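You operate a simulated robot arm through the tools that you are given. There is no shell and no other tool. Be economical: measure what you need, move in short steps, check, and stop when the job is done.

You are at the controls of a simulated robot arm. One attempt, no reset.

Task
Spray and smooth the creased patch, then tuck the blanket in.
Fine: the patch on the bed cover; can and pad end on the bed tray.

It is judged by the outcome, as a careful person would: the job done as asked, and still so three seconds after it is handed in. It fails if anything else is knocked over, pushed out of place, dropped, spilled or broken. A push-on lid holds only when it is set on centred and level and pressed home; a screw cap is set on level and turned clockwise until tight. Flat cloth is picked up by pressing the open fingertips on it (5 to 10 N) and closing them slowly along it; thin cloth reads only 2 to 8 mm in the jaws.

Robot
A 6-joint arm with a two-finger parallel gripper, fixed in place. Base frame: the origin is at the foot of the arm, x ahead of it, y to its left, z up; the work surface is at about z = 500. Readings come in mm, degrees, newtons and seconds.
With the tool pointing down near the work surface it reaches from about 320 to 820 mm from the base axis. Its first joint turns from -166.0 to 166.0 degrees. Payload 3.91 kg.
The TCP is the grasp point between the finger pads, 30 mm short of the fingertips. In the tool frame z runs along the fingers and y along their closing line. Largest opening 110 mm; finger width 20, thickness 10; the body of the gripper, 48 by 112 mm, starts 55 mm behind the TCP.
Orientation is that of the tool frame in the base frame, as [roll, pitch, yaw] about the fixed x, y, z axes, in that order (R = Rz(yaw) Ry(pitch) Rx(roll)). With the fingers straight down and closing along the base's y, the tool's x points along the base's -x, its y along +y and its z along -z.

Tools
- The arm moves only by the tool step_arm. Its argument "targets" is a list of rows, each a list of 2 entries, a list of its own where there are three numbers: the shift along the tool's x, y, z in cm, then the turn, a rotation vector about the tool's x, y, z in degrees. In form: [[[dx, dy, dz], [ax, ay, az]], ...]. A call has 1 to 20 rows; each row shifts and turns the commanded pose from where the row before left it, along the tool's axes as they then stand. "gripper" is the opening, from 0 (shut) to 1 (fully open), set as the call begins (left out, the last holds). A row lasts 0.2 s, in which the tool goes at most 50 mm and 8.6 degrees; a call with a longer step from one row to the next is refused whole, and so is a gripper value outside its range. Where a pose cannot be reached the arm comes as near as it can. A force on the tool above 40 N (or 10 N above the force at the start of the call, whichever is more), or a blocked arm, ends the call early, and 0.2 s more pass. The fingers move at their own pace (about 45 mm/s each) and stop on an object; they squeeze with about 43 N. The grip force told is the motor's: it shows also when the fingers shut on nothing. Time passes only in rows, and 0.2 s behind the last, so rows that do not move let the fingers close. It gives the time, the measured TCP pose, the force on the tool (base axes), the opening and the grip force at its end, in the units of the frame above (readings bear some noise), and new pictures: "pictures" is both (left out), scene, wrist or none.
- Cameras (640 x 400 px; columns grow to the right, rows downward): "scene" is fixed at [50, -499.9, 1265.5]; the picture's right is [0.69, -0.73, 0.00], its down [-0.40, -0.38, -0.84] and it looks along [0.61, 0.57, -0.55] (base axes); focal length 320 px, centre (320, 200). "wrist" rides on the gripper at [-36, 0, -57] in the tool frame; the picture's right is [0.00, -1.00, 0.00], its down [0.97, 0.00, -0.24] and it looks along [0.24, 0.00, 0.97] (tool axes); focal length 218 px, centre (320, 200). There is no depth. A picture from a camera that has moved, and an enlarged one, comes with that camera's place and axes in the base frame and with its lens.
- lift_body(by): slides the trunk up (or, below 0, down) by that many mm; the arm rides with it, the base frame stays. It gives what a move gives, with no picture.
- inspect(camera, box): a new picture of the part [left, top, right, bottom] of that camera's present view, enlarged. No time passes.
- close_job(): hands the job in; it is judged then, once.

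Work in short steps. Places have to be worked out from the pictures, the camera data and where the tool is seen: move nearer, look again, correct. Check each grasp and each placing, and mend what went wrong. You have 120 turns and 150 pictures in all, those below and enlarged ones among them. Open the gripper and draw the arm clear of the work before you hand the job in, unless the task says otherwise; then end with one line.

The tools are called as a command line: name --argument value ..., lists and objects as JSON in quotes. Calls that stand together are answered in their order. step_arm: Moves the arm, as the interface text tells. Its arguments: {"type":"object","properties":{"targets":{"type":"array","items":{"type":"array"}},"gripper":{"type":"number"},"pictures":{"type":"string","enum":["both","scene","wrist","none"]}},"required":["targets"]} The other tools are called the same way: lift_body (by) slides the trunk up or down; inspect (camera, box) takes an enlarged picture of a part of a camera's view; close_job () hands the job in.

At the start:

```text
clock: 0.0
tcp_pos: [496.3, 309.2, 906.3]
ee_rot: [-180.0, 0.0, 179.9]
contact_force: [-0.1, 0.3, -0.6]
gripper_width: 110.3
finger_force: 0.0
trunk travel left (down, up): [-325.0, 285.0]
```

scene: 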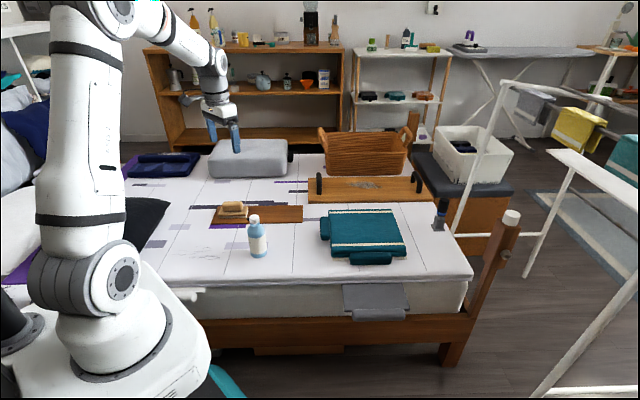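
wrist: 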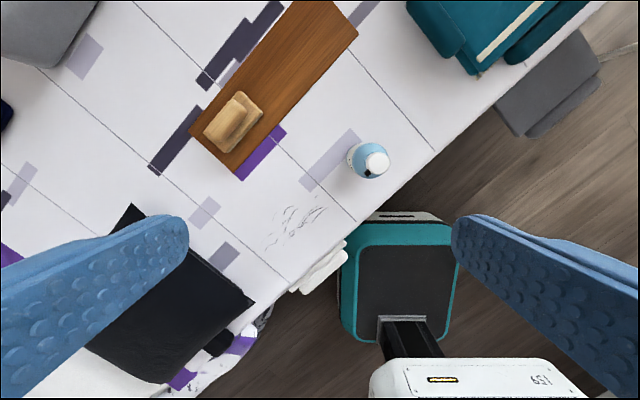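

The wrist view shows a creased patch on the cover, a pad on a board and a blue can. I'll enlarge the views to tell these things apart.

inspect --camera "scene" --box '[190, 140, 430, 290]'

inspect --camera "scene" --box '[300, 170, 500, 340]'

inspect --camera "wrist" --box '[180, 60, 440, 300]'

```text
2.67 times, centred on (310, 215) of scene
camera zoom: at [50.0, -499.9, 1265.5], right [0.69, -0.73, 0.0], down [-0.4, -0.38, -0.84], along [0.61, 0.57, -0.55], focal length 853 px, centre (347, 160)
```

zoom: 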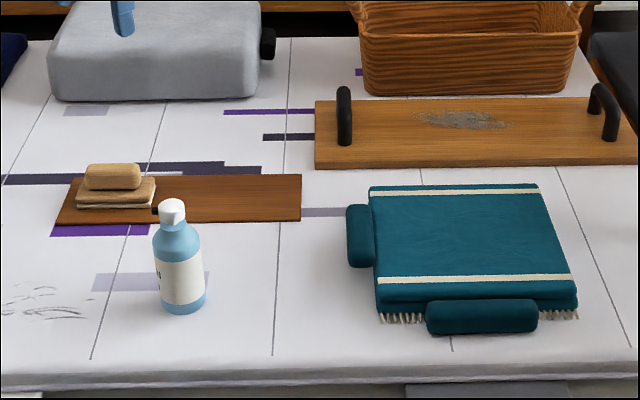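

```text
2.35 times, centred on (400, 255) of scene
camera zoom: at [50.0, -499.9, 1265.5], right [0.69, -0.73, 0.0], down [-0.4, -0.38, -0.84], along [0.61, 0.57, -0.55], focal length 753 px, centre (132, 71)
```

zoom: 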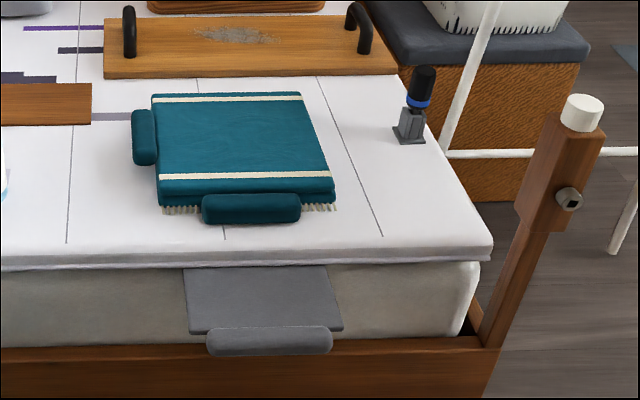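

```text
1.67 times, centred on (310, 180) of wrist
camera zoom: at [532.9, 309.3, 964.3], right [0.0, -1.0, 0.0], down [-0.97, 0.0, 0.24], along [-0.24, 0.0, -0.97], focal length 364 px, centre (337, 233)
```

zoom: 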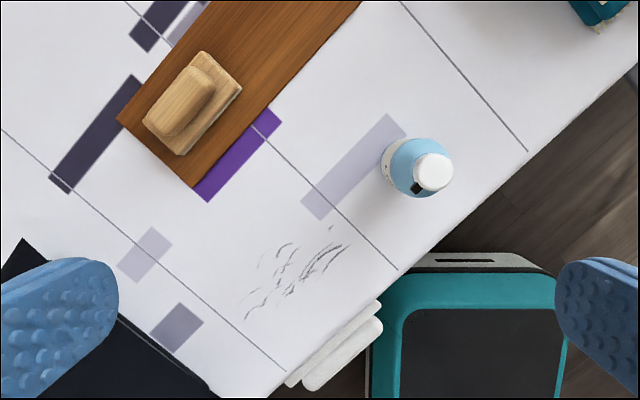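

The reachable brown board (about 540–760 in x) looks like the bed tray, since the handled tray is about 1100 mm away and out of reach. The patch is near (365, 355), the can near (505, 215) and the pad near (575, 472). I'll move over the blanket to see how it is meant to be tucked in.

step_arm --targets '[[[-1, -4.5, 0], [0, 0, 0]], [[-1, -4.5, 0], [0, 0, 0]], [[-1, -4.5, 0], [0, 0, 0]], [[-1, -4.5, 0], [0, 0, 0]], [[-1, -4.5, 0], [0, 0, 0]], [[-1, -4.5, 0], [0, 0, 0]], [[-1, -4.5, 0], [0, 0, 0]], [[-1, -4.5, 0], [0, 0, 0]], [[0, -2, 2], [0, 0, 0]], [[0, 0, 4], [0, 0, 0]], [[0, 0, 4], [0, 0, 0]]]' --pictures "both"

```text
clock: 2.4
tcp_pos: [576.4, -73.5, 806.1]
ee_rot: [180.0, 0.0, -180.0]
contact_force: [-0.7, -0.2, -0.9]
gripper_width: 109.9
finger_force: 0.0
trunk travel left (down, up): [-325.0, 285.0]
camera wrist: at [612.0, -72.5, 863.7], right [0.0, -1.0, 0.0], down [-0.97, 0.0, 0.24], along [-0.24, 0.0, -0.97], focal length 218 px, centre (320, 200)
```

scene: 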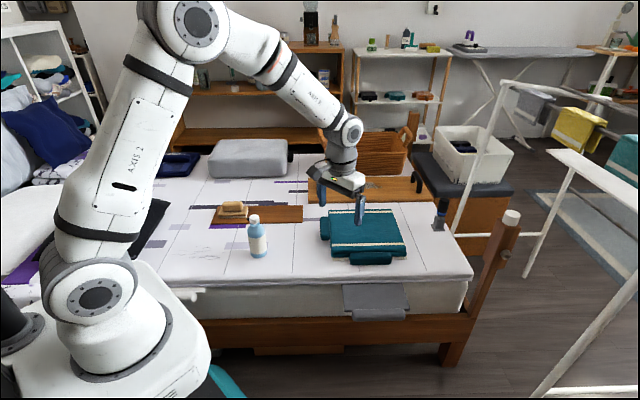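
wrist: 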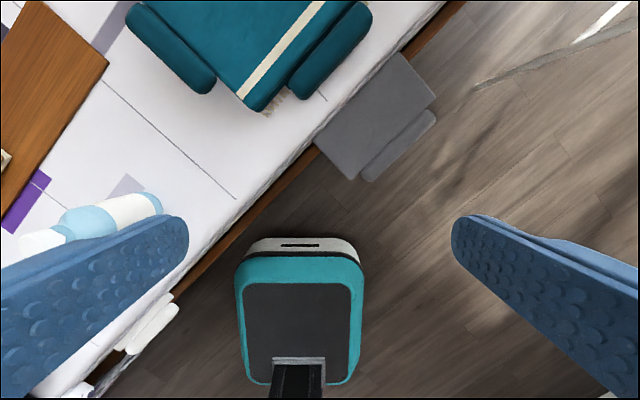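

The grey flap sticks out of the bed's side just past the blanket. I'll enlarge both to see how the flap and blanket are made.

inspect --camera "wrist" --box '[280, 30, 450, 190]'

inspect --camera "scene" --box '[320, 265, 430, 335]'

inspect --camera "scene" --box '[310, 200, 420, 270]'

```text
2.50 times, centred on (365, 110) of wrist
camera zoom: at [612.0, -72.5, 863.7], right [0.0, -1.0, 0.0], down [-0.97, 0.0, 0.24], along [-0.24, 0.0, -0.97], focal length 546 px, centre (208, 425)
```

zoom: 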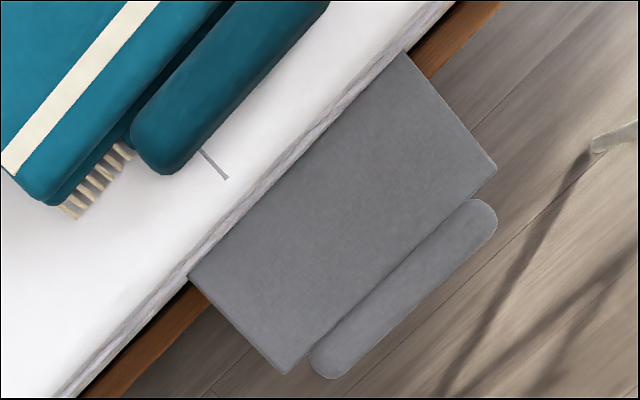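

```text
5.71 times, centred on (375, 300) of scene
camera zoom: at [50.0, -499.9, 1265.5], right [0.69, -0.73, 0.0], down [-0.4, -0.38, -0.84], along [0.61, 0.57, -0.55], focal length 1828 px, centre (6, -371)
```

zoom: 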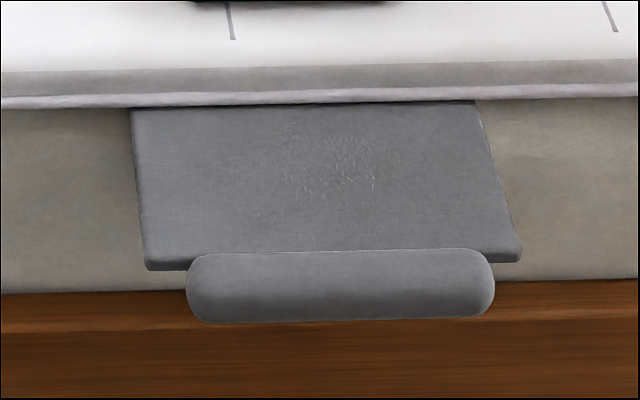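

```text
5.71 times, centred on (365, 235) of scene
camera zoom: at [50.0, -499.9, 1265.5], right [0.69, -0.73, 0.0], down [-0.4, -0.38, -0.84], along [0.61, 0.57, -0.55], focal length 1828 px, centre (63, 0)
```

zoom: 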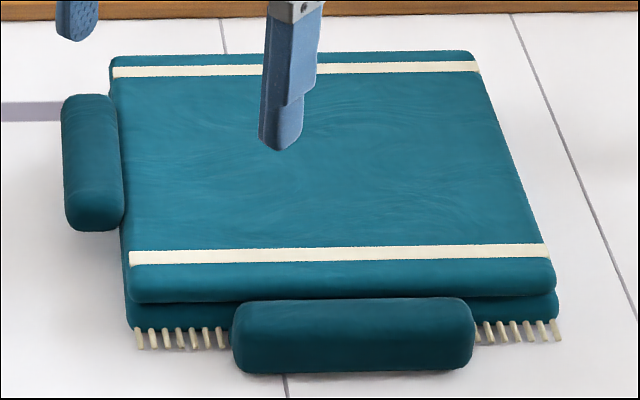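

The grey sheet sticks out of the gap under the cover like a drawer and has a roll as its handle, so I take tucking in to mean pushing it home. Next I need a closer look at the can and its nozzle.

step_arm --targets '[[[1, 4.5, 0], [0, 0, 0]], [[1, 4.5, 0], [0, 0, 0]], [[1, 4.5, 0], [0, 0, 0]], [[1, 4.5, 0], [0, 0, 0]], [[1, 4.5, 0], [0, 0, 0]], [[1, 4, 2], [0, 0, 0]], [[0, 0, 3], [0, 0, 0]]]' --pictures "wrist"

inspect --camera "wrist" --box '[220, 60, 460, 210]'

inspect --camera "scene" --box '[225, 205, 289, 265]'

```text
clock: 4.0
tcp_pos: [519.1, 195.4, 756.3]
ee_rot: [-180.0, 0.1, 180.0]
contact_force: [-0.1, -0.1, -1.4]
gripper_width: 110.1
finger_force: 0.1
trunk travel left (down, up): [-325.0, 285.0]
camera wrist: at [554.2, 195.5, 814.5], right [0.0, -1.0, 0.0], down [-0.97, 0.0, 0.24], along [-0.24, 0.0, -0.97], focal length 218 px, centre (320, 200)
```

wrist: 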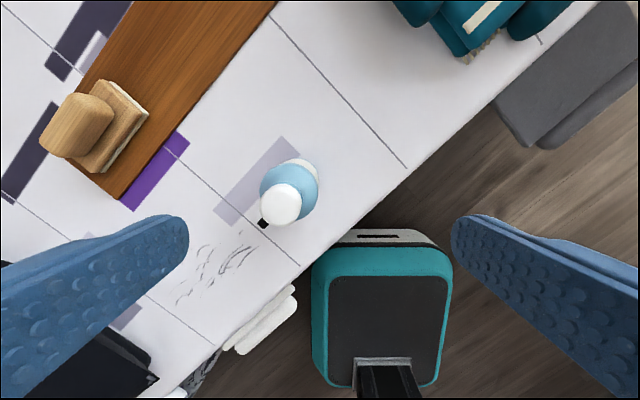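

```text
2.67 times, centred on (340, 135) of wrist
camera zoom: at [554.2, 195.5, 814.5], right [0.0, -1.0, 0.0], down [-0.97, 0.0, 0.24], along [-0.24, 0.0, -0.97], focal length 582 px, centre (267, 373)
```

zoom: 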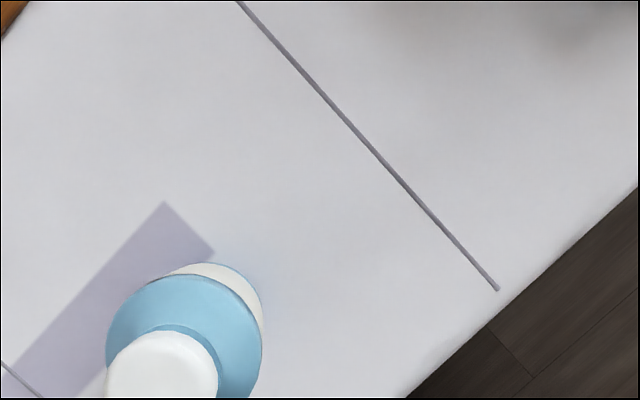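

```text
6.67 times, centred on (257, 235) of scene
camera zoom: at [50.0, -499.9, 1265.5], right [0.69, -0.73, 0.0], down [-0.4, -0.38, -0.84], along [0.61, 0.57, -0.55], focal length 2133 px, centre (740, -33)
```

zoom: 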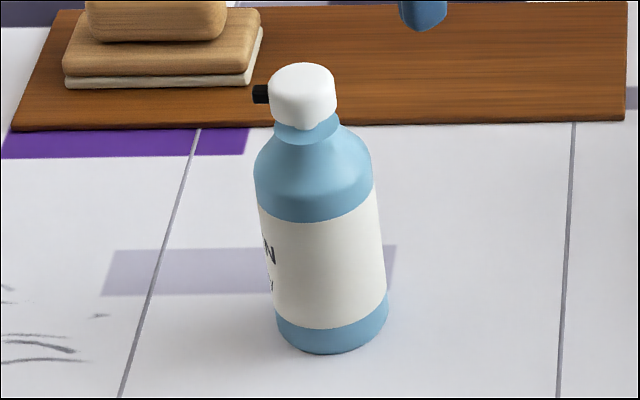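

From both views the can's axis is about (509, 224), with a base about 58 mm wide and the cap top near z 650. The nozzle points along (-0.7, 0.7), roughly at the patch. I'll approach over the bed edge along (0.7, 0.7), tilted down 30°, with the fingers closing along the nozzle line. First I turn the tool here.

step_arm --targets '[[[0, 0, -1], [0, 0, -7.5]], [[0, 0, 0], [0, 0, -7.5]], [[0, 0, 0], [0, 0, -7.5]], [[0, 0, 0], [0, 0, -7.5]], [[0, 0, 0], [0, 0, -7.5]], [[0, 0, 0], [0, 0, -7.5]], [[2, 0, 0], [0, -7.5, 0]], [[2, 0, 0], [0, -7.5, 0]], [[2, 0, 0], [0, -7.5, 0]], [[2, 0, 0], [0, -7.5, 0]], [[1, 0, -2], [0, -7.5, 0]], [[0, 0, -2], [0, -7.5, 0]], [[0, 0, -2], [0, -7.5, 0]], [[0, 0, -2], [0, -7.5, 0]]]' --pictures "both"

```text
clock: 7.0
tcp_pos: [468.0, 112.9, 822.5]
ee_rot: [177.2, 55.3, -136.4]
contact_force: [0.4, -0.8, -1.1]
gripper_width: 110.0
finger_force: 0.1
out of reach, approached as far as the arm can: row 9, 10, 13, 14
trunk travel left (down, up): [-325.0, 285.0]
camera wrist: at [449.2, 93.5, 885.2], right [0.72, -0.7, -0.03], down [-0.54, -0.53, -0.66], along [0.45, 0.49, -0.75], focal length 218 px, centre (320, 200)
```

scene: 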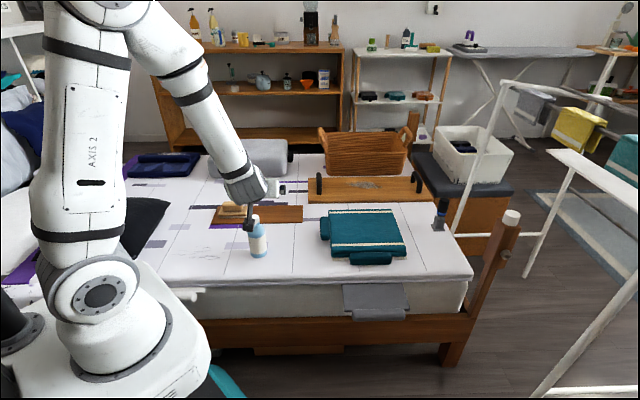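
wrist: 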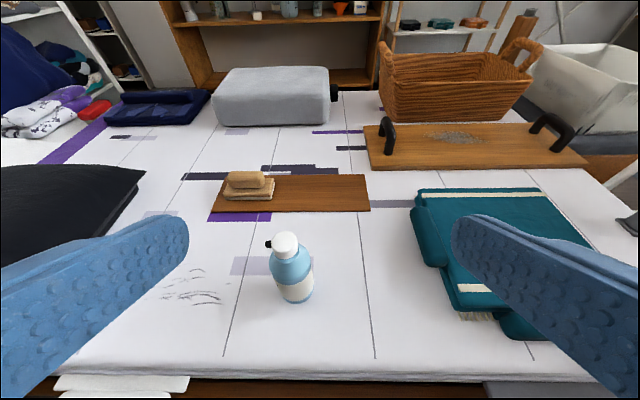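

The commanded pose was too close to the base at this height. I'll go down to a staging point 150 mm short of the can, where this tilt should be easier to reach.

step_arm --targets '[[[2.72, 0.55, 2.08], [0, 0, 0]], [[2.72, 0.55, 2.08], [0, 0, 0]], [[2.72, 0.55, 2.08], [0, 0, 0]], [[2.72, 0.55, 2.08], [0, 0, 0]], [[2.72, 0.55, 2.08], [0, 0, 0]], [[0, 0, 0], [0, 0, 0]]]' --pictures "both"

```text
clock: 8.4
tcp_pos: [510.3, 138.0, 717.5]
ee_rot: [175.9, 54.8, -137.4]
contact_force: [0.0, 0.1, 1.1]
gripper_width: 110.0
finger_force: 0.1
out of reach, approached as far as the arm can: row 1, 2, 3, 4, 5
trunk travel left (down, up): [-325.0, 285.0]
camera wrist: at [493.6, 117.4, 780.7], right [0.72, -0.7, -0.04], down [-0.54, -0.52, -0.65], along [0.43, 0.49, -0.75], focal length 218 px, centre (320, 200)
```

scene: 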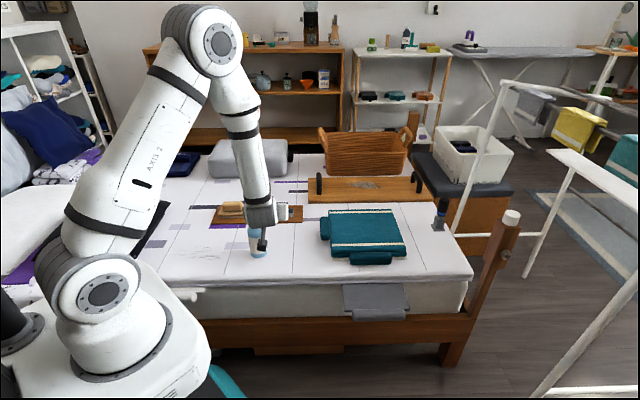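
wrist: 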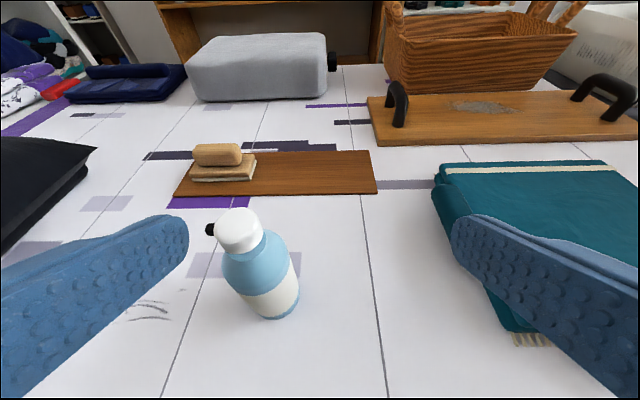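

The staging point was inside the arm's minimum radius. The can pose itself should be reachable, so I'll go above the can and come down straddling it.

step_arm --targets '[[[-3.47, 0, 1.75], [0, 0, 0]], [[-3.47, 0, 1.75], [0, 0, 0]], [[-3.47, 0, 1.75], [0, 0, 0]], [[-3.47, 0, 1.75], [0, 0, 0]], [[0, 0, 0], [0, 0, 0]], [[0, 0, 0], [0, 0, 0]]]' --pictures "wrist"

```text
clock: 9.8
tcp_pos: [605.3, 233.4, 792.5]
ee_rot: [177.2, 55.2, -136.4]
contact_force: [-0.3, 0.0, 0.0]
gripper_width: 110.0
finger_force: 0.0
trunk travel left (down, up): [-325.0, 285.0]
camera wrist: at [588.1, 213.5, 854.7], right [0.72, -0.7, -0.03], down [-0.54, -0.53, -0.66], along [0.45, 0.49, -0.75], focal length 218 px, centre (320, 200)
```

wrist: 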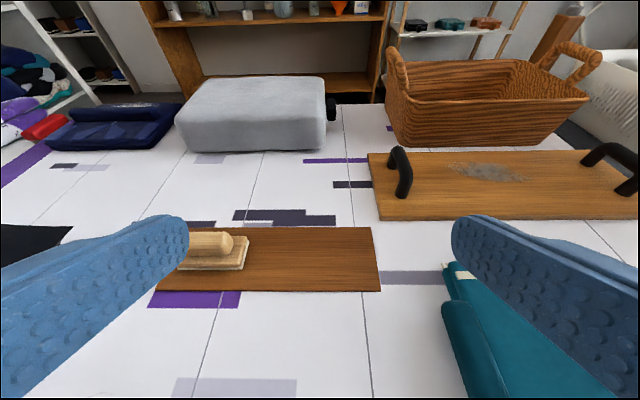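

The commanded pose follows the reached one, so I'm now at (605, 233, 792) with a good tilt of 55°. I'll move to 145 mm above the grip point on the can.

step_arm --targets '[[[2.98, 1.5, -0.18], [0, 0, 0]], [[2.98, 1.5, -0.18], [0, 0, 0]], [[2.98, 1.5, -0.18], [0, 0, 0]], [[2.98, 1.5, -0.18], [0, 0, 0]], [[0, 0, 0], [0, 0, 0]]]' --pictures "both"

```text
clock: 11.0
tcp_pos: [521.4, 224.9, 708.6]
ee_rot: [176.2, 54.9, -137.2]
contact_force: [0.4, -0.4, 0.4]
gripper_width: 110.1
finger_force: 0.1
out of reach, approached as far as the arm can: row 4
trunk travel left (down, up): [-325.0, 285.0]
camera wrist: at [505.2, 203.8, 771.3], right [0.72, -0.7, -0.04], down [-0.54, -0.52, -0.66], along [0.44, 0.49, -0.75], focal length 218 px, centre (320, 200)
```

scene: 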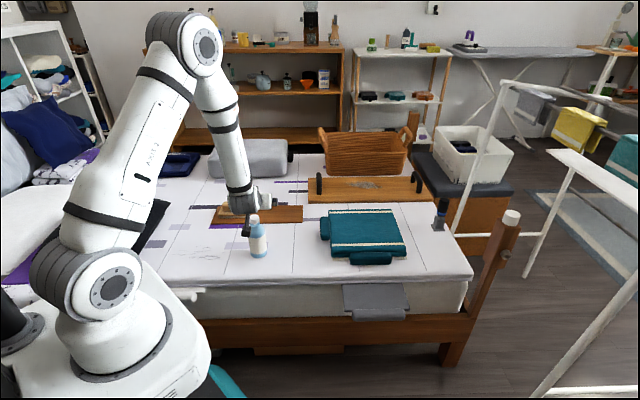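
wrist: 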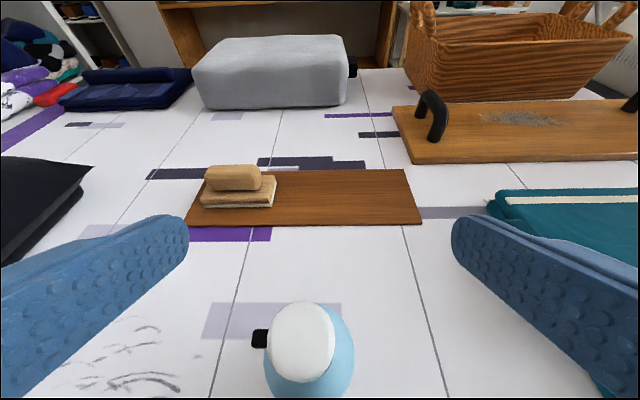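

This is just out of reach, because the arm is folding too tightly. The shoulder sits near z 900, so raising the trunk should unfold the arm for this low, near pose.

lift_body --by 150

```text
clock: 12.8
tcp_pos: [522.4, 224.9, 857.0]
ee_rot: [176.3, 54.9, -137.1]
contact_force: [0.3, 0.3, -0.5]
gripper_width: 110.1
finger_force: 0.0
trunk travel left (down, up): [-475.0, 135.0]
```

Now I come down from z 857 to 700 over the can and level the closing line.

step_arm --targets '[[[3.36, 0.06, 2.04], [0, 0, 0]], [[3.36, 0.06, 2.04], [0, 0, 0]], [[3.36, 0.06, 2.04], [0, 0, 0]], [[3.36, 0.06, 2.04], [0, 0, -2.8]], [[0, 0, 0], [0, 0, 0]]]' --pictures "wrist"

```text
clock: 13.9
tcp_pos: [591.6, 237.6, 756.9]
ee_rot: [176.9, 54.3, -134.6]
contact_force: [0.9, 0.1, -0.8]
gripper_width: 110.2
finger_force: 0.1
out of reach, approached as far as the arm can: row 1, 2, 3, 4
trunk travel left (down, up): [-475.0, 135.0]
camera wrist: at [576.0, 216.7, 820.6], right [0.74, -0.67, -0.03], down [-0.52, -0.55, -0.65], along [0.42, 0.5, -0.76], focal length 218 px, centre (320, 200)
```

wrist: 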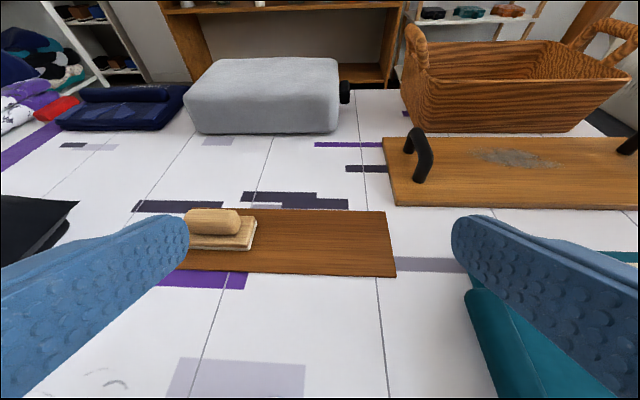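

Raising made it worse, so the limit is the bend between forearm and tool. I'll lower the trunk well below where it started.

step_arm --targets '[[[-3, 0, -1.5], [0, 0, 0]], [[-4, 0, -2.5], [0, 0, 0]], [[-4, 0, -2.5], [0, 0, 0]], [[-4, 0, -2.5], [0, 0, 0]], [[-4, 0, -2.5], [0, 0, 0]], [[-4, 0, -2.5], [0, 0, 0]], [[-4, 0, -2.5], [0, 0, 0]]]' --pictures "none"

lift_body --by -320

```text
clock: 15.6
tcp_pos: [602.5, 248.5, 1073.3]
ee_rot: [-179.6, 55.0, -132.4]
contact_force: [0.5, 1.2, -0.8]
gripper_width: 110.0
finger_force: 0.1
trunk travel left (down, up): [-475.0, 135.0]
```

```text
clock: 18.7
tcp_pos: [602.5, 247.0, 753.4]
ee_rot: [-179.8, 55.0, -132.5]
contact_force: [0.7, -1.1, 0.0]
gripper_width: 110.1
finger_force: 0.1
trunk travel left (down, up): [-155.0, 455.0]
```

With the trunk lower I try the pose above the can again.

step_arm --targets '[[[3.25, 1.78, -0.98], [0, 0, 0]], [[3.25, 1.78, -0.98], [0, 0, 0]], [[3.25, 1.78, -0.98], [0, 0, 0]], [[0, 0, 0], [0, 0, 0]]]' --pictures "both"

```text
clock: 19.7
tcp_pos: [510.0, 225.3, 687.7]
ee_rot: [-179.8, 55.0, -132.2]
contact_force: [-0.7, 1.5, 0.0]
gripper_width: 110.1
finger_force: 0.1
trunk travel left (down, up): [-155.0, 455.0]
camera wrist: at [491.2, 206.5, 751.8], right [0.74, -0.68, 0.0], down [-0.51, -0.56, -0.66], along [0.45, 0.48, -0.75], focal length 218 px, centre (320, 200)
```

scene: 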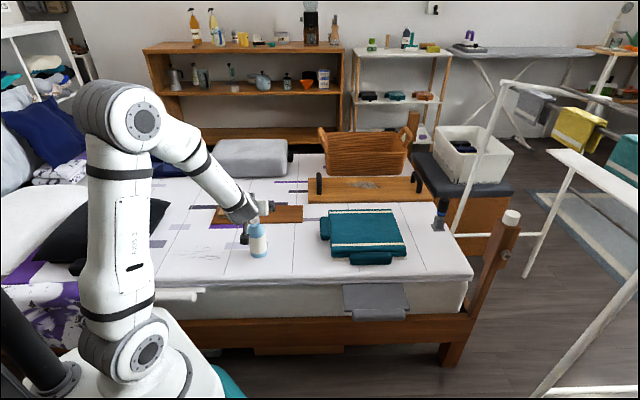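
wrist: 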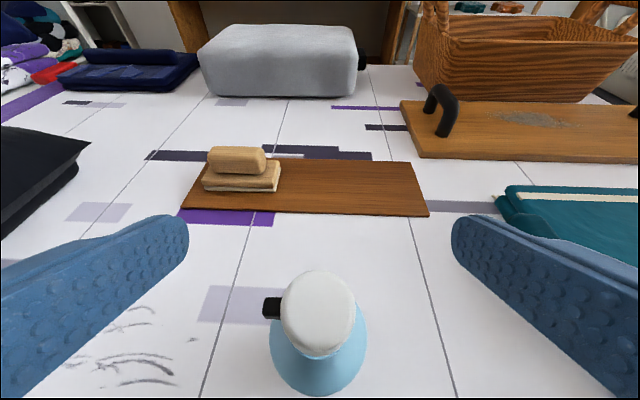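

The can's axis is centred between the fingers at about (509, 227), and this pose is reachable. I'll come down most of the way and check.

step_arm --targets '[[[2.7, 0, 1.9], [0, 0, 0]], [[2.7, 0, 1.9], [0, 0, 0]], [[2.7, 0, 1.9], [0, 0, 0]], [[0, 0, 0], [0, 0, 0]]]' --pictures "both"

```text
clock: 20.7
tcp_pos: [511.8, 225.8, 591.9]
ee_rot: [-179.8, 54.9, -132.3]
contact_force: [-0.2, 0.3, 0.1]
gripper_width: 110.2
finger_force: 0.0
trunk travel left (down, up): [-155.0, 455.0]
camera wrist: at [493.1, 207.1, 655.0], right [0.74, -0.68, 0.0], down [-0.51, -0.56, -0.66], along [0.45, 0.48, -0.75], focal length 218 px, centre (320, 200)
```

scene: 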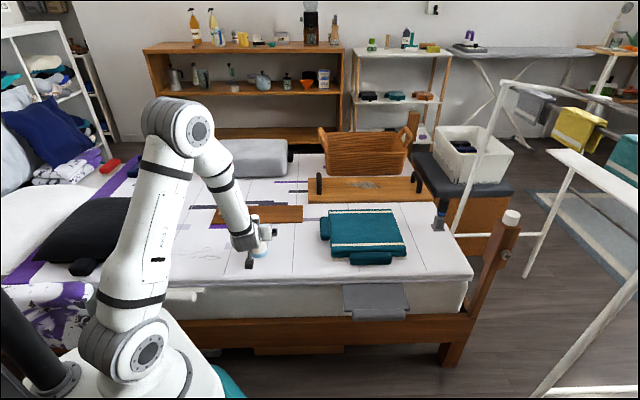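
wrist: 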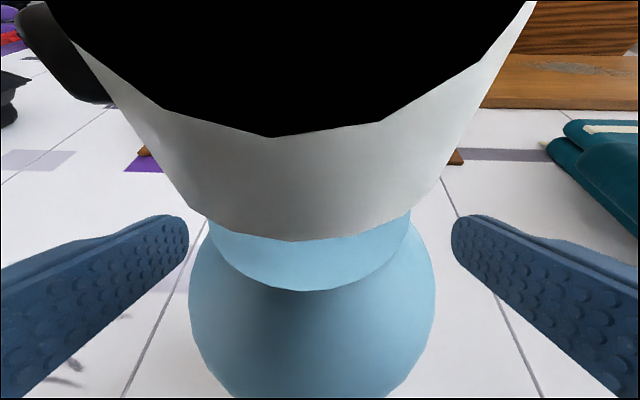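

The cap is close to the wrist camera but nothing touches. I'll back off 12 mm along the tool and then go down the last 40 mm gently.

step_arm --targets '[[[0, 0, -1.2], [0, 0, 0]], [[1.1, 0, 0.77], [0, 0, 0]], [[1.1, 0, 0.77], [0, 0, 0]], [[1.1, 0, 0.77], [0, 0, 0]], [[0, 0, 0], [0, 0, 0]]]' --pictures "wrist"

inspect --camera "scene" --box '[200, 190, 310, 280]'

```text
clock: 21.9
tcp_pos: [510.2, 218.3, 565.7]
ee_rot: [179.5, 54.8, -132.9]
contact_force: [-0.1, 0.5, 0.3]
gripper_width: 110.1
finger_force: 0.0
out of reach, approached as far as the arm can: row 4
trunk travel left (down, up): [-155.0, 455.0]
camera wrist: at [493.0, 199.5, 630.1], right [0.74, -0.67, -0.01], down [-0.51, -0.56, -0.65], along [0.44, 0.49, -0.76], focal length 218 px, centre (320, 200)
```

wrist: 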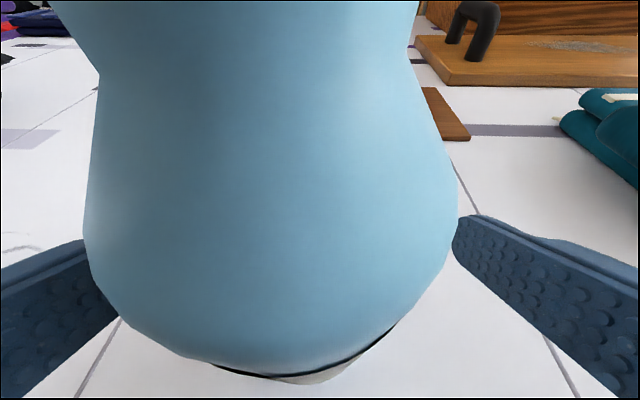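

```text
4.44 times, centred on (255, 235) of scene
camera zoom: at [50.0, -499.9, 1265.5], right [0.69, -0.73, 0.0], down [-0.4, -0.38, -0.84], along [0.61, 0.57, -0.55], focal length 1422 px, centre (609, 44)
```

zoom: 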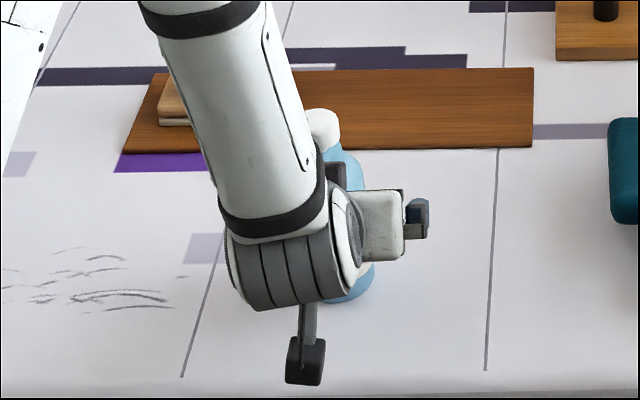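

The can sits about 7 mm toward the left finger. I'll lower the trunk 8 mm, shift to centre it, then close slowly.

lift_body --by -8

step_arm --targets '[[[0, 0.35, 0], [0, 0, 0]], [[0, 0.35, 0], [0, 0, 0]], [[0, 0, 0], [0, 0, 0]]]' --pictures "wrist"

```text
clock: 22.5
tcp_pos: [511.0, 219.6, 558.8]
ee_rot: [179.4, 54.8, -132.9]
contact_force: [-0.3, -0.3, 0.0]
gripper_width: 110.1
finger_force: 0.0
trunk travel left (down, up): [-147.0, 463.0]
```

```text
clock: 23.3
tcp_pos: [507.1, 224.7, 558.1]
ee_rot: [178.9, 54.7, -133.3]
contact_force: [0.4, 0.2, 0.0]
gripper_width: 110.1
finger_force: 0.0
trunk travel left (down, up): [-147.0, 463.0]
camera wrist: at [488.9, 205.4, 621.4], right [0.74, -0.67, -0.01], down [-0.52, -0.56, -0.65], along [0.43, 0.49, -0.76], focal length 218 px, centre (320, 200)
```

wrist: 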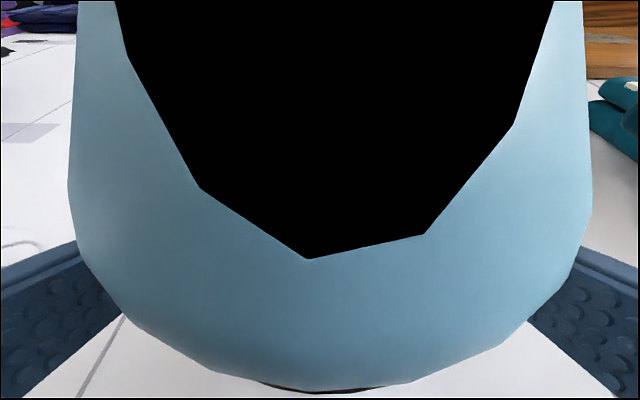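

It is centred now. I'll close gently to just under the can's width.

step_arm --targets '[[[0, 0, 0], [0, 0, 0]], [[0, 0, 0], [0, 0, 0]], [[0, 0, 0], [0, 0, 0]], [[0, 0, 0], [0, 0, 0]]]' --gripper 0.5 --pictures "none"

```text
clock: 24.3
tcp_pos: [506.6, 224.8, 558.1]
ee_rot: [178.9, 54.7, -133.1]
contact_force: [1.1, -0.7, 0.3]
gripper_width: 57.2
finger_force: 37.4
trunk travel left (down, up): [-147.0, 463.0]
```

The can is held at 57.2 mm with 37 N. I'll lift it 60 mm and look.

step_arm --targets '[[[-1.2, 0, -0.86], [0, 0, 0]], [[-1.2, 0, -0.86], [0, 0, 0]], [[-2.5, 0, -1.72], [0, 0, 0]], [[0, 0, 0], [0, 0, 0]]]' --pictures "scene"

inspect --camera "scene" --box '[160, 190, 310, 280]'

```text
clock: 25.3
tcp_pos: [506.5, 224.0, 617.0]
ee_rot: [179.3, 54.7, -132.9]
contact_force: [1.4, 0.2, -2.3]
gripper_width: 57.2
finger_force: 43.5
trunk travel left (down, up): [-147.0, 463.0]
```

scene: 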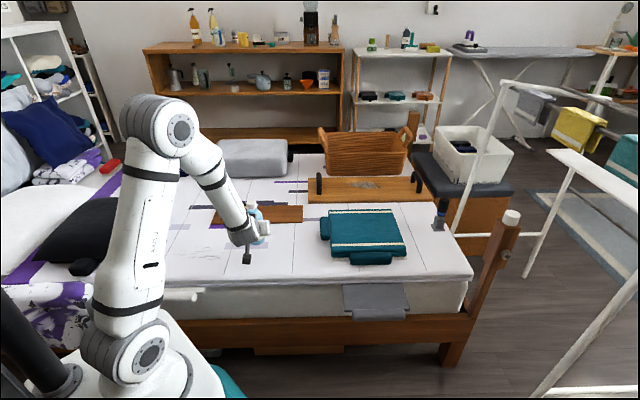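

```text
4.27 times, centred on (235, 235) of scene
camera zoom: at [50.0, -499.9, 1265.5], right [0.69, -0.73, 0.0], down [-0.4, -0.38, -0.84], along [0.61, 0.57, -0.55], focal length 1365 px, centre (683, 51)
```

zoom: 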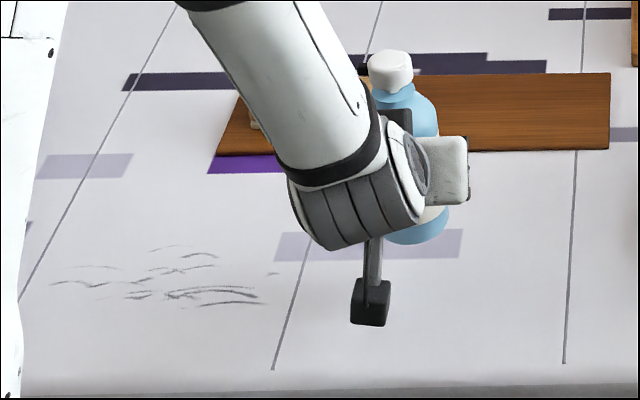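

The can is securely held. Next I tip it 45° about the approach direction so the nozzle points down at the patch, which I put at (361, 363) and about 175 × 70 mm.

step_arm --targets '[[[0, 0, 0], [4.3, 0, -6.15]], [[0, 0, 0], [4.3, 0, -6.15]], [[0, 0, 0], [4.3, 0, -6.15]], [[0, 0, 0], [4.3, 0, -6.15]], [[0, 0, 0], [4.3, 0, -6.15]], [[0, 0, 0], [4.3, 0, -6.15]], [[0, 0, 0], [0, 0, 0]]]' --pictures "both"

inspect --camera "scene" --box '[160, 190, 310, 280]'

```text
clock: 26.9
tcp_pos: [596.2, 130.8, 866.9]
ee_rot: [-122.4, 35.5, -87.8]
contact_force: [-0.3, 0.3, -3.2]
gripper_width: 57.2
finger_force: 42.9
out of reach, approached as far as the arm can: row 1, 2, 3, 4, 5, 6
trunk travel left (down, up): [-147.0, 463.0]
camera wrist: at [547.6, 140.2, 912.8], right [0.55, -0.47, 0.69], down [-0.17, -0.87, -0.46], along [0.81, 0.14, -0.56], focal length 218 px, centre (320, 200)
```

scene: 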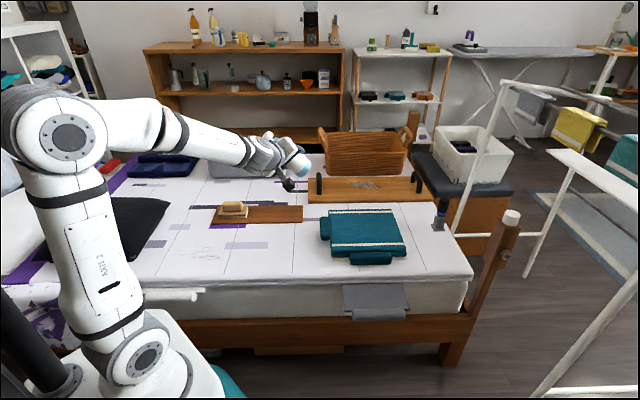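
wrist: 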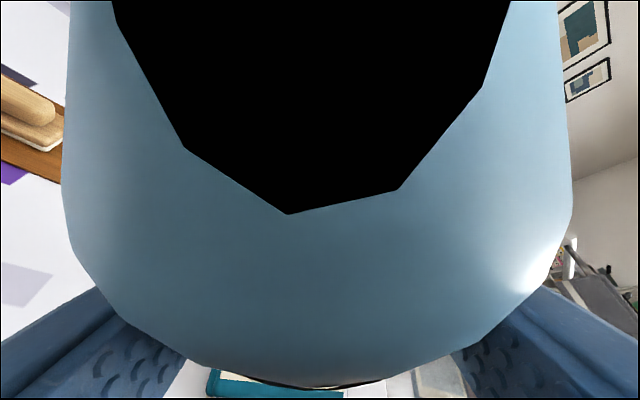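

```text
4.27 times, centred on (235, 235) of scene
camera zoom: at [50.0, -499.9, 1265.5], right [0.69, -0.73, 0.0], down [-0.4, -0.38, -0.84], along [0.61, 0.57, -0.55], focal length 1365 px, centre (683, 51)
```

zoom: 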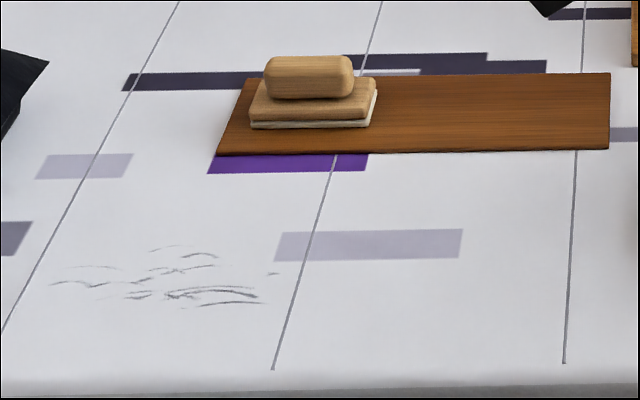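

The inverse kinematics wandered, though nothing was hit and the can is still held. Rolling mostly about the tool's own axis and spraying from near (545, 288) should be comfortable for the arm. I turn to that orientation first, staying high.

step_arm --targets '[[[0, 0, 0], [-4, -0.33, -4.87]], [[0, 0, 0], [-4, -0.33, -4.87]], [[0, 0, 0], [-4, -0.33, -4.87]], [[0, 0, 0], [0, 0, 0]]]' --pictures "scene"

```text
clock: 27.9
tcp_pos: [596.3, 131.6, 865.5]
ee_rot: [-127.3, 23.9, -77.1]
contact_force: [-0.5, 0.4, -1.8]
gripper_width: 57.1
finger_force: 43.2
trunk travel left (down, up): [-147.0, 463.0]
```

scene: 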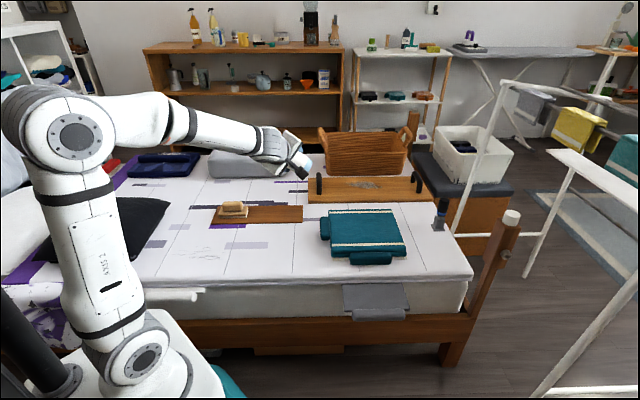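

Orientation reached, with the nozzle now pointing along (-0.66, 0.18, -0.73). I'll move to (548, 285, 600) so that its line meets the patch centre.

step_arm --targets '[[[-0.55, 3.6, 2.51], [0, 0, 0]], [[-0.55, 3.6, 2.51], [0, 0, 0]], [[-0.55, 3.6, 2.51], [0, 0, 0]], [[-0.55, 3.6, 2.51], [0, 0, 0]], [[-0.55, 3.6, 2.51], [0, 0, 0]], [[-0.55, 3.6, 2.51], [0, 0, 0]], [[-0.55, 3.6, 2.51], [0, 0, 0]], [[0, 0, 0], [0, 0, 0]]]' --pictures "scene"

inspect --camera "scene" --box '[160, 190, 310, 280]'

```text
clock: 29.7
tcp_pos: [608.9, 258.7, 794.4]
ee_rot: [-128.8, 23.7, -77.4]
contact_force: [0.0, -0.2, -2.5]
gripper_width: 57.1
finger_force: 43.1
out of reach, approached as far as the arm can: row 2, 3, 4, 5, 6, 7
trunk travel left (down, up): [-147.0, 463.0]
```

scene: 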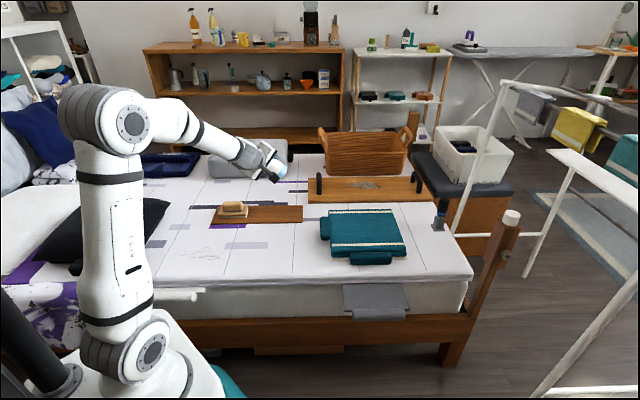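

```text
4.27 times, centred on (235, 235) of scene
camera zoom: at [50.0, -499.9, 1265.5], right [0.69, -0.73, 0.0], down [-0.4, -0.38, -0.84], along [0.61, 0.57, -0.55], focal length 1365 px, centre (683, 51)
```

zoom: 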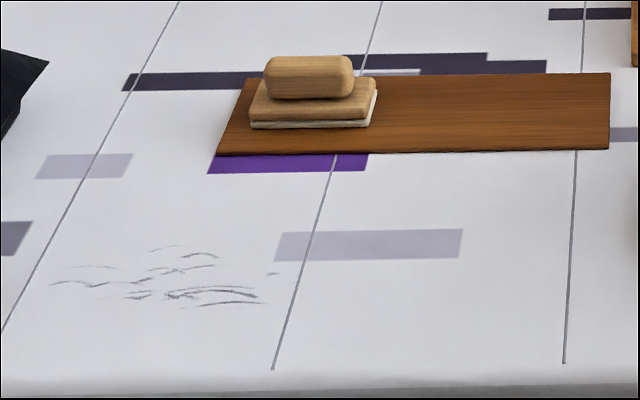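

The tilt limit shows up again. Less tilt with a fuller roll, so the nozzle points back toward the robot and down, should be easier. I'll turn to that, then lower the trunk.

step_arm --targets '[[[0, 0, 0], [-2.43, 0.73, -7.26]], [[0, 0, 0], [-2.43, 0.73, -7.26]], [[0, 0, 0], [-2.43, 0.73, -7.26]], [[0, 0, 0], [-2.43, 0.73, -7.26]], [[0, 0, 0], [0, 0, 0]]]' --pictures "none"

lift_body --by -100

inspect --camera "scene" --box '[190, 120, 320, 200]'

```text
clock: 30.9
tcp_pos: [609.2, 260.1, 797.0]
ee_rot: [-133.7, -0.3, -60.2]
contact_force: [-1.2, -0.5, -3.5]
gripper_width: 57.2
finger_force: 43.0
trunk travel left (down, up): [-147.0, 463.0]
```

```text
clock: 32.2
tcp_pos: [607.9, 261.5, 698.1]
ee_rot: [-133.7, -0.3, -60.4]
contact_force: [0.3, -0.9, -2.4]
gripper_width: 56.9
finger_force: 43.0
trunk travel left (down, up): [-47.0, 563.0]
```

```text
4.92 times, centred on (255, 160) of scene
camera zoom: at [50.0, -499.9, 1265.5], right [0.69, -0.73, 0.0], down [-0.4, -0.38, -0.84], along [0.61, 0.57, -0.55], focal length 1575 px, centre (640, 397)
```

zoom: 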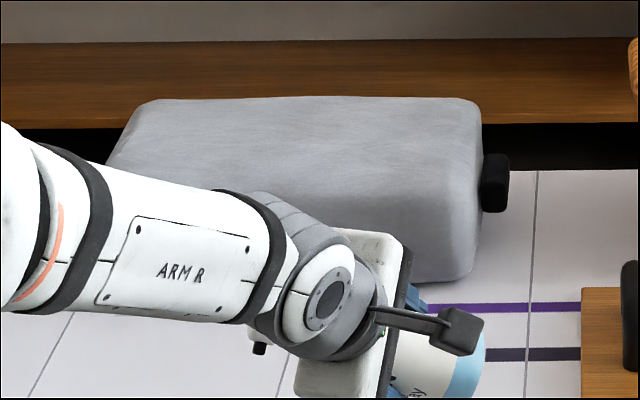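

Orientation is reached with no limit reported. I'll move over to (538, 388, 605) and watch for the spray on the patch.

step_arm --targets '[[[-3.6, 1.65, 1.63], [0, 0, 0]], [[-3.6, 1.65, 1.63], [0, 0, 0]], [[-3.6, 1.65, 1.63], [0, 0, 0]], [[-3.6, 1.65, 1.63], [0, 0, 0]], [[0, 0, 0], [0, 0, 0]]]' --pictures "both"

inspect --camera "scene" --box '[160, 170, 310, 280]'

```text
clock: 33.4
tcp_pos: [538.0, 385.7, 602.9]
ee_rot: [-133.7, -0.4, -60.2]
contact_force: [-0.6, -1.0, -3.7]
gripper_width: 57.2
finger_force: 43.1
trunk travel left (down, up): [-47.0, 563.0]
camera wrist: at [483.4, 397.4, 643.3], right [0.6, 0.35, 0.72], down [0.33, -0.93, 0.17], along [0.73, 0.14, -0.67], focal length 218 px, centre (320, 200)
```

scene: 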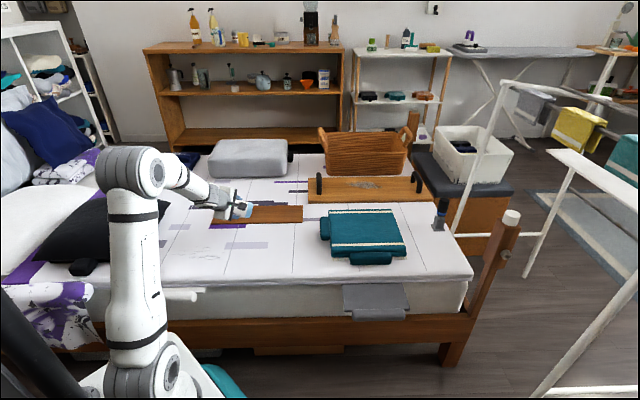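
wrist: 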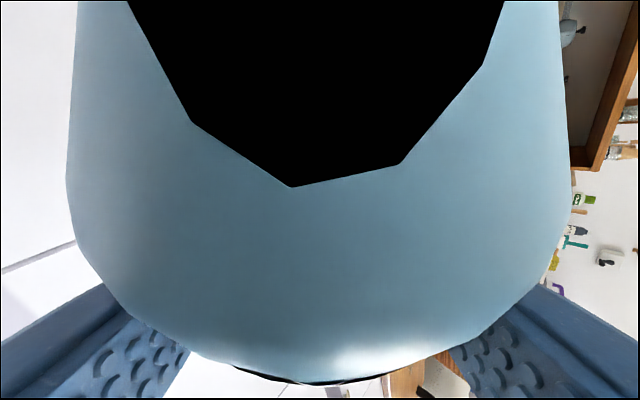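

```text
3.64 times, centred on (235, 225) of scene
camera zoom: at [50.0, -499.9, 1265.5], right [0.69, -0.73, 0.0], down [-0.4, -0.38, -0.84], along [0.61, 0.57, -0.55], focal length 1163 px, centre (629, 109)
```

zoom: 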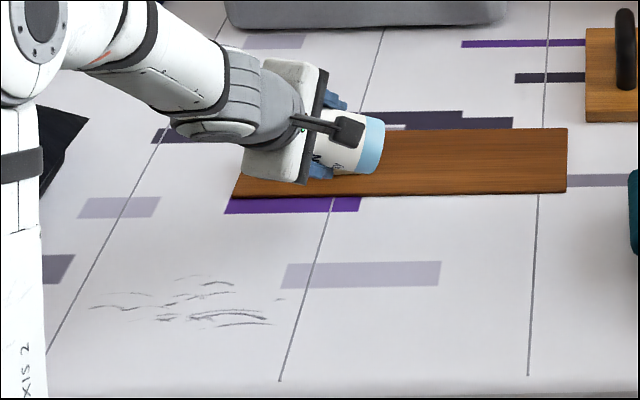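

The nozzle now aims at the patch from about 160 mm, but no spray shows yet. I'll command a full squeeze and hold for a second.

step_arm --targets '[[[0, 0, 0], [0, 0, 0]], [[0, 0, 0], [0, 0, 0]], [[0, 0, 0], [0, 0, 0]], [[0, 0, 0], [0, 0, 0]], [[0, 0, 0], [0, 0, 0]], [[0, 0, 0], [0, 0, 0]]]' --gripper 0 --pictures "none"

inspect --camera "scene" --box '[160, 170, 310, 280]'

```text
clock: 34.8
tcp_pos: [537.7, 384.3, 604.4]
ee_rot: [-133.7, -0.2, -60.3]
contact_force: [0.6, 0.1, -2.7]
gripper_width: 57.3
finger_force: 42.7
trunk travel left (down, up): [-47.0, 563.0]
```

```text
3.64 times, centred on (235, 225) of scene
camera zoom: at [50.0, -499.9, 1265.5], right [0.69, -0.73, 0.0], down [-0.4, -0.38, -0.84], along [0.61, 0.57, -0.55], focal length 1163 px, centre (629, 109)
```

zoom: 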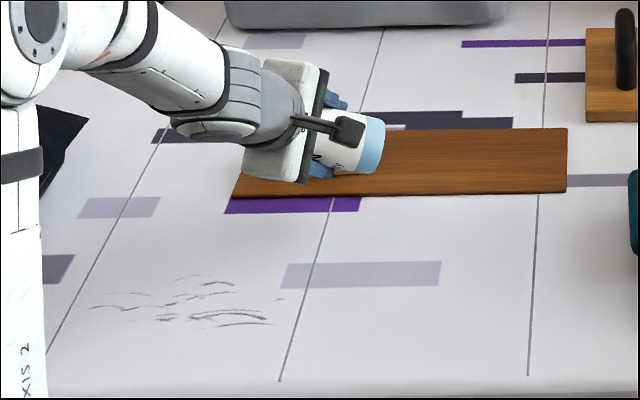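

Squeezing the body does nothing, so the white cap is probably a press-down pump head. I'll stand the can upright about 150 mm from the patch with the nozzle facing it, then press the cap. First I raise it and turn it upright.

step_arm --targets '[[[1.98, -0.62, -3.2], [0, 0, 0]], [[1.98, -0.62, -3.2], [0, 0, 0]], [[1.98, -0.62, -3.2], [0, 0, 0]], [[0, 0, 0], [-0.25, -1.57, 7.98]], [[0, 0, 0], [-0.25, -1.57, 7.98]], [[0, 0, 0], [-0.25, -1.57, 7.98]], [[0, 0, 0], [-0.25, -1.57, 7.98]], [[0, 0, 0], [-0.25, -1.57, 7.98]], [[0, 0, 0], [-0.25, -1.57, 7.98]], [[0, 0, 0], [-0.25, -1.57, 7.98]], [[0, 0, 0], [-0.25, -1.57, 7.98]], [[0, 0, 0], [-0.25, -1.57, 7.98]], [[0, 0, 0], [-0.25, -1.57, 7.98]], [[0, 0, 0], [0, 0, 0]]]' --gripper 0.5 --pictures "scene"

```text
clock: 37.8
tcp_pos: [518.8, 306.8, 683.4]
ee_rot: [-179.6, 54.8, -134.8]
contact_force: [-0.1, 0.2, -3.0]
gripper_width: 57.0
finger_force: 42.9
trunk travel left (down, up): [-47.0, 563.0]
```

scene: 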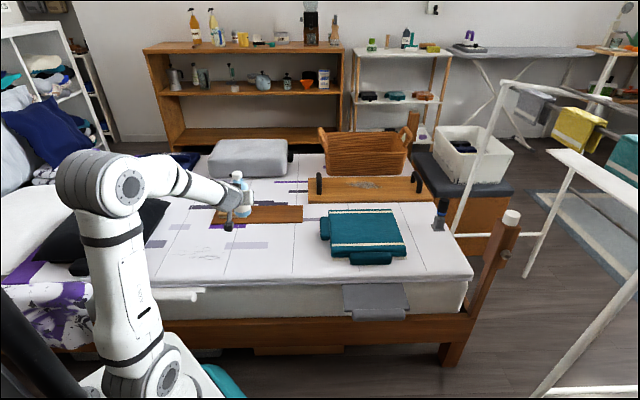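

It is upright again. I'll carry it to (467, 257), ending about 10 mm above the cover.

step_arm --targets '[[[3.39, 0.04, 0.17], [0, 0, 0]], [[3.39, 0.04, 0.17], [0, 0, 0]], [[3.39, 0.04, 0.17], [0, 0, 0]], [[3.39, 0.04, 0.17], [0, 0, 0]], [[0, 0, 0], [0, 0, 0]]]' --pictures "scene"

inspect --camera "scene" --box '[170, 190, 290, 280]'

```text
clock: 39.0
tcp_pos: [467.3, 257.8, 567.3]
ee_rot: [-179.7, 54.8, -134.7]
contact_force: [-0.5, 0.2, -2.7]
gripper_width: 57.1
finger_force: 43.1
trunk travel left (down, up): [-47.0, 563.0]
```

scene: 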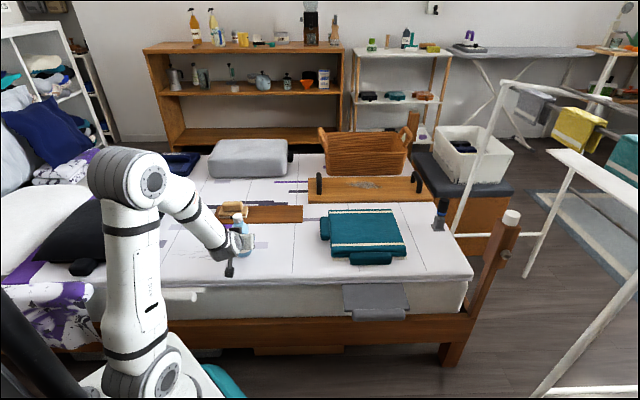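

```text
4.44 times, centred on (230, 235) of scene
camera zoom: at [50.0, -499.9, 1265.5], right [0.69, -0.73, 0.0], down [-0.4, -0.38, -0.84], along [0.61, 0.57, -0.55], focal length 1422 px, centre (720, 44)
```

zoom: 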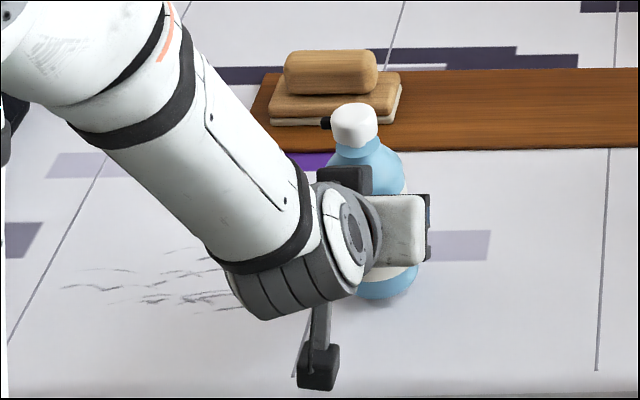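

The can is upright and its nozzle faces the patch. I'll lower the last 10 mm slowly until the readings show contact.

step_arm --targets '[[[0.25, 0, 0.17], [0, 0, 0]], [[0.25, 0, 0.17], [0, 0, 0]], [[0.2, 0, 0.14], [0, 0, 0]], [[0, 0, 0], [0, 0, 0]]]' --pictures "none"

```text
clock: 40.0
tcp_pos: [467.7, 258.3, 560.8]
ee_rot: [-179.6, 54.9, -134.6]
contact_force: [-0.3, 0.6, -4.0]
gripper_width: 57.0
finger_force: 42.7
trunk travel left (down, up): [-47.0, 563.0]
```

step_arm --targets '[[[0.12, 0, 0.085], [0, 0, 0]], [[0.12, 0, 0.085], [0, 0, 0]], [[0, 0, 0], [0, 0, 0]]]' --pictures "none"

```text
clock: 40.8
tcp_pos: [468.0, 256.6, 558.0]
ee_rot: [-179.7, 55.1, -134.6]
contact_force: [0.7, -3.1, 9.5]
gripper_width: 57.1
finger_force: 43.4
trunk travel left (down, up): [-47.0, 563.0]
```

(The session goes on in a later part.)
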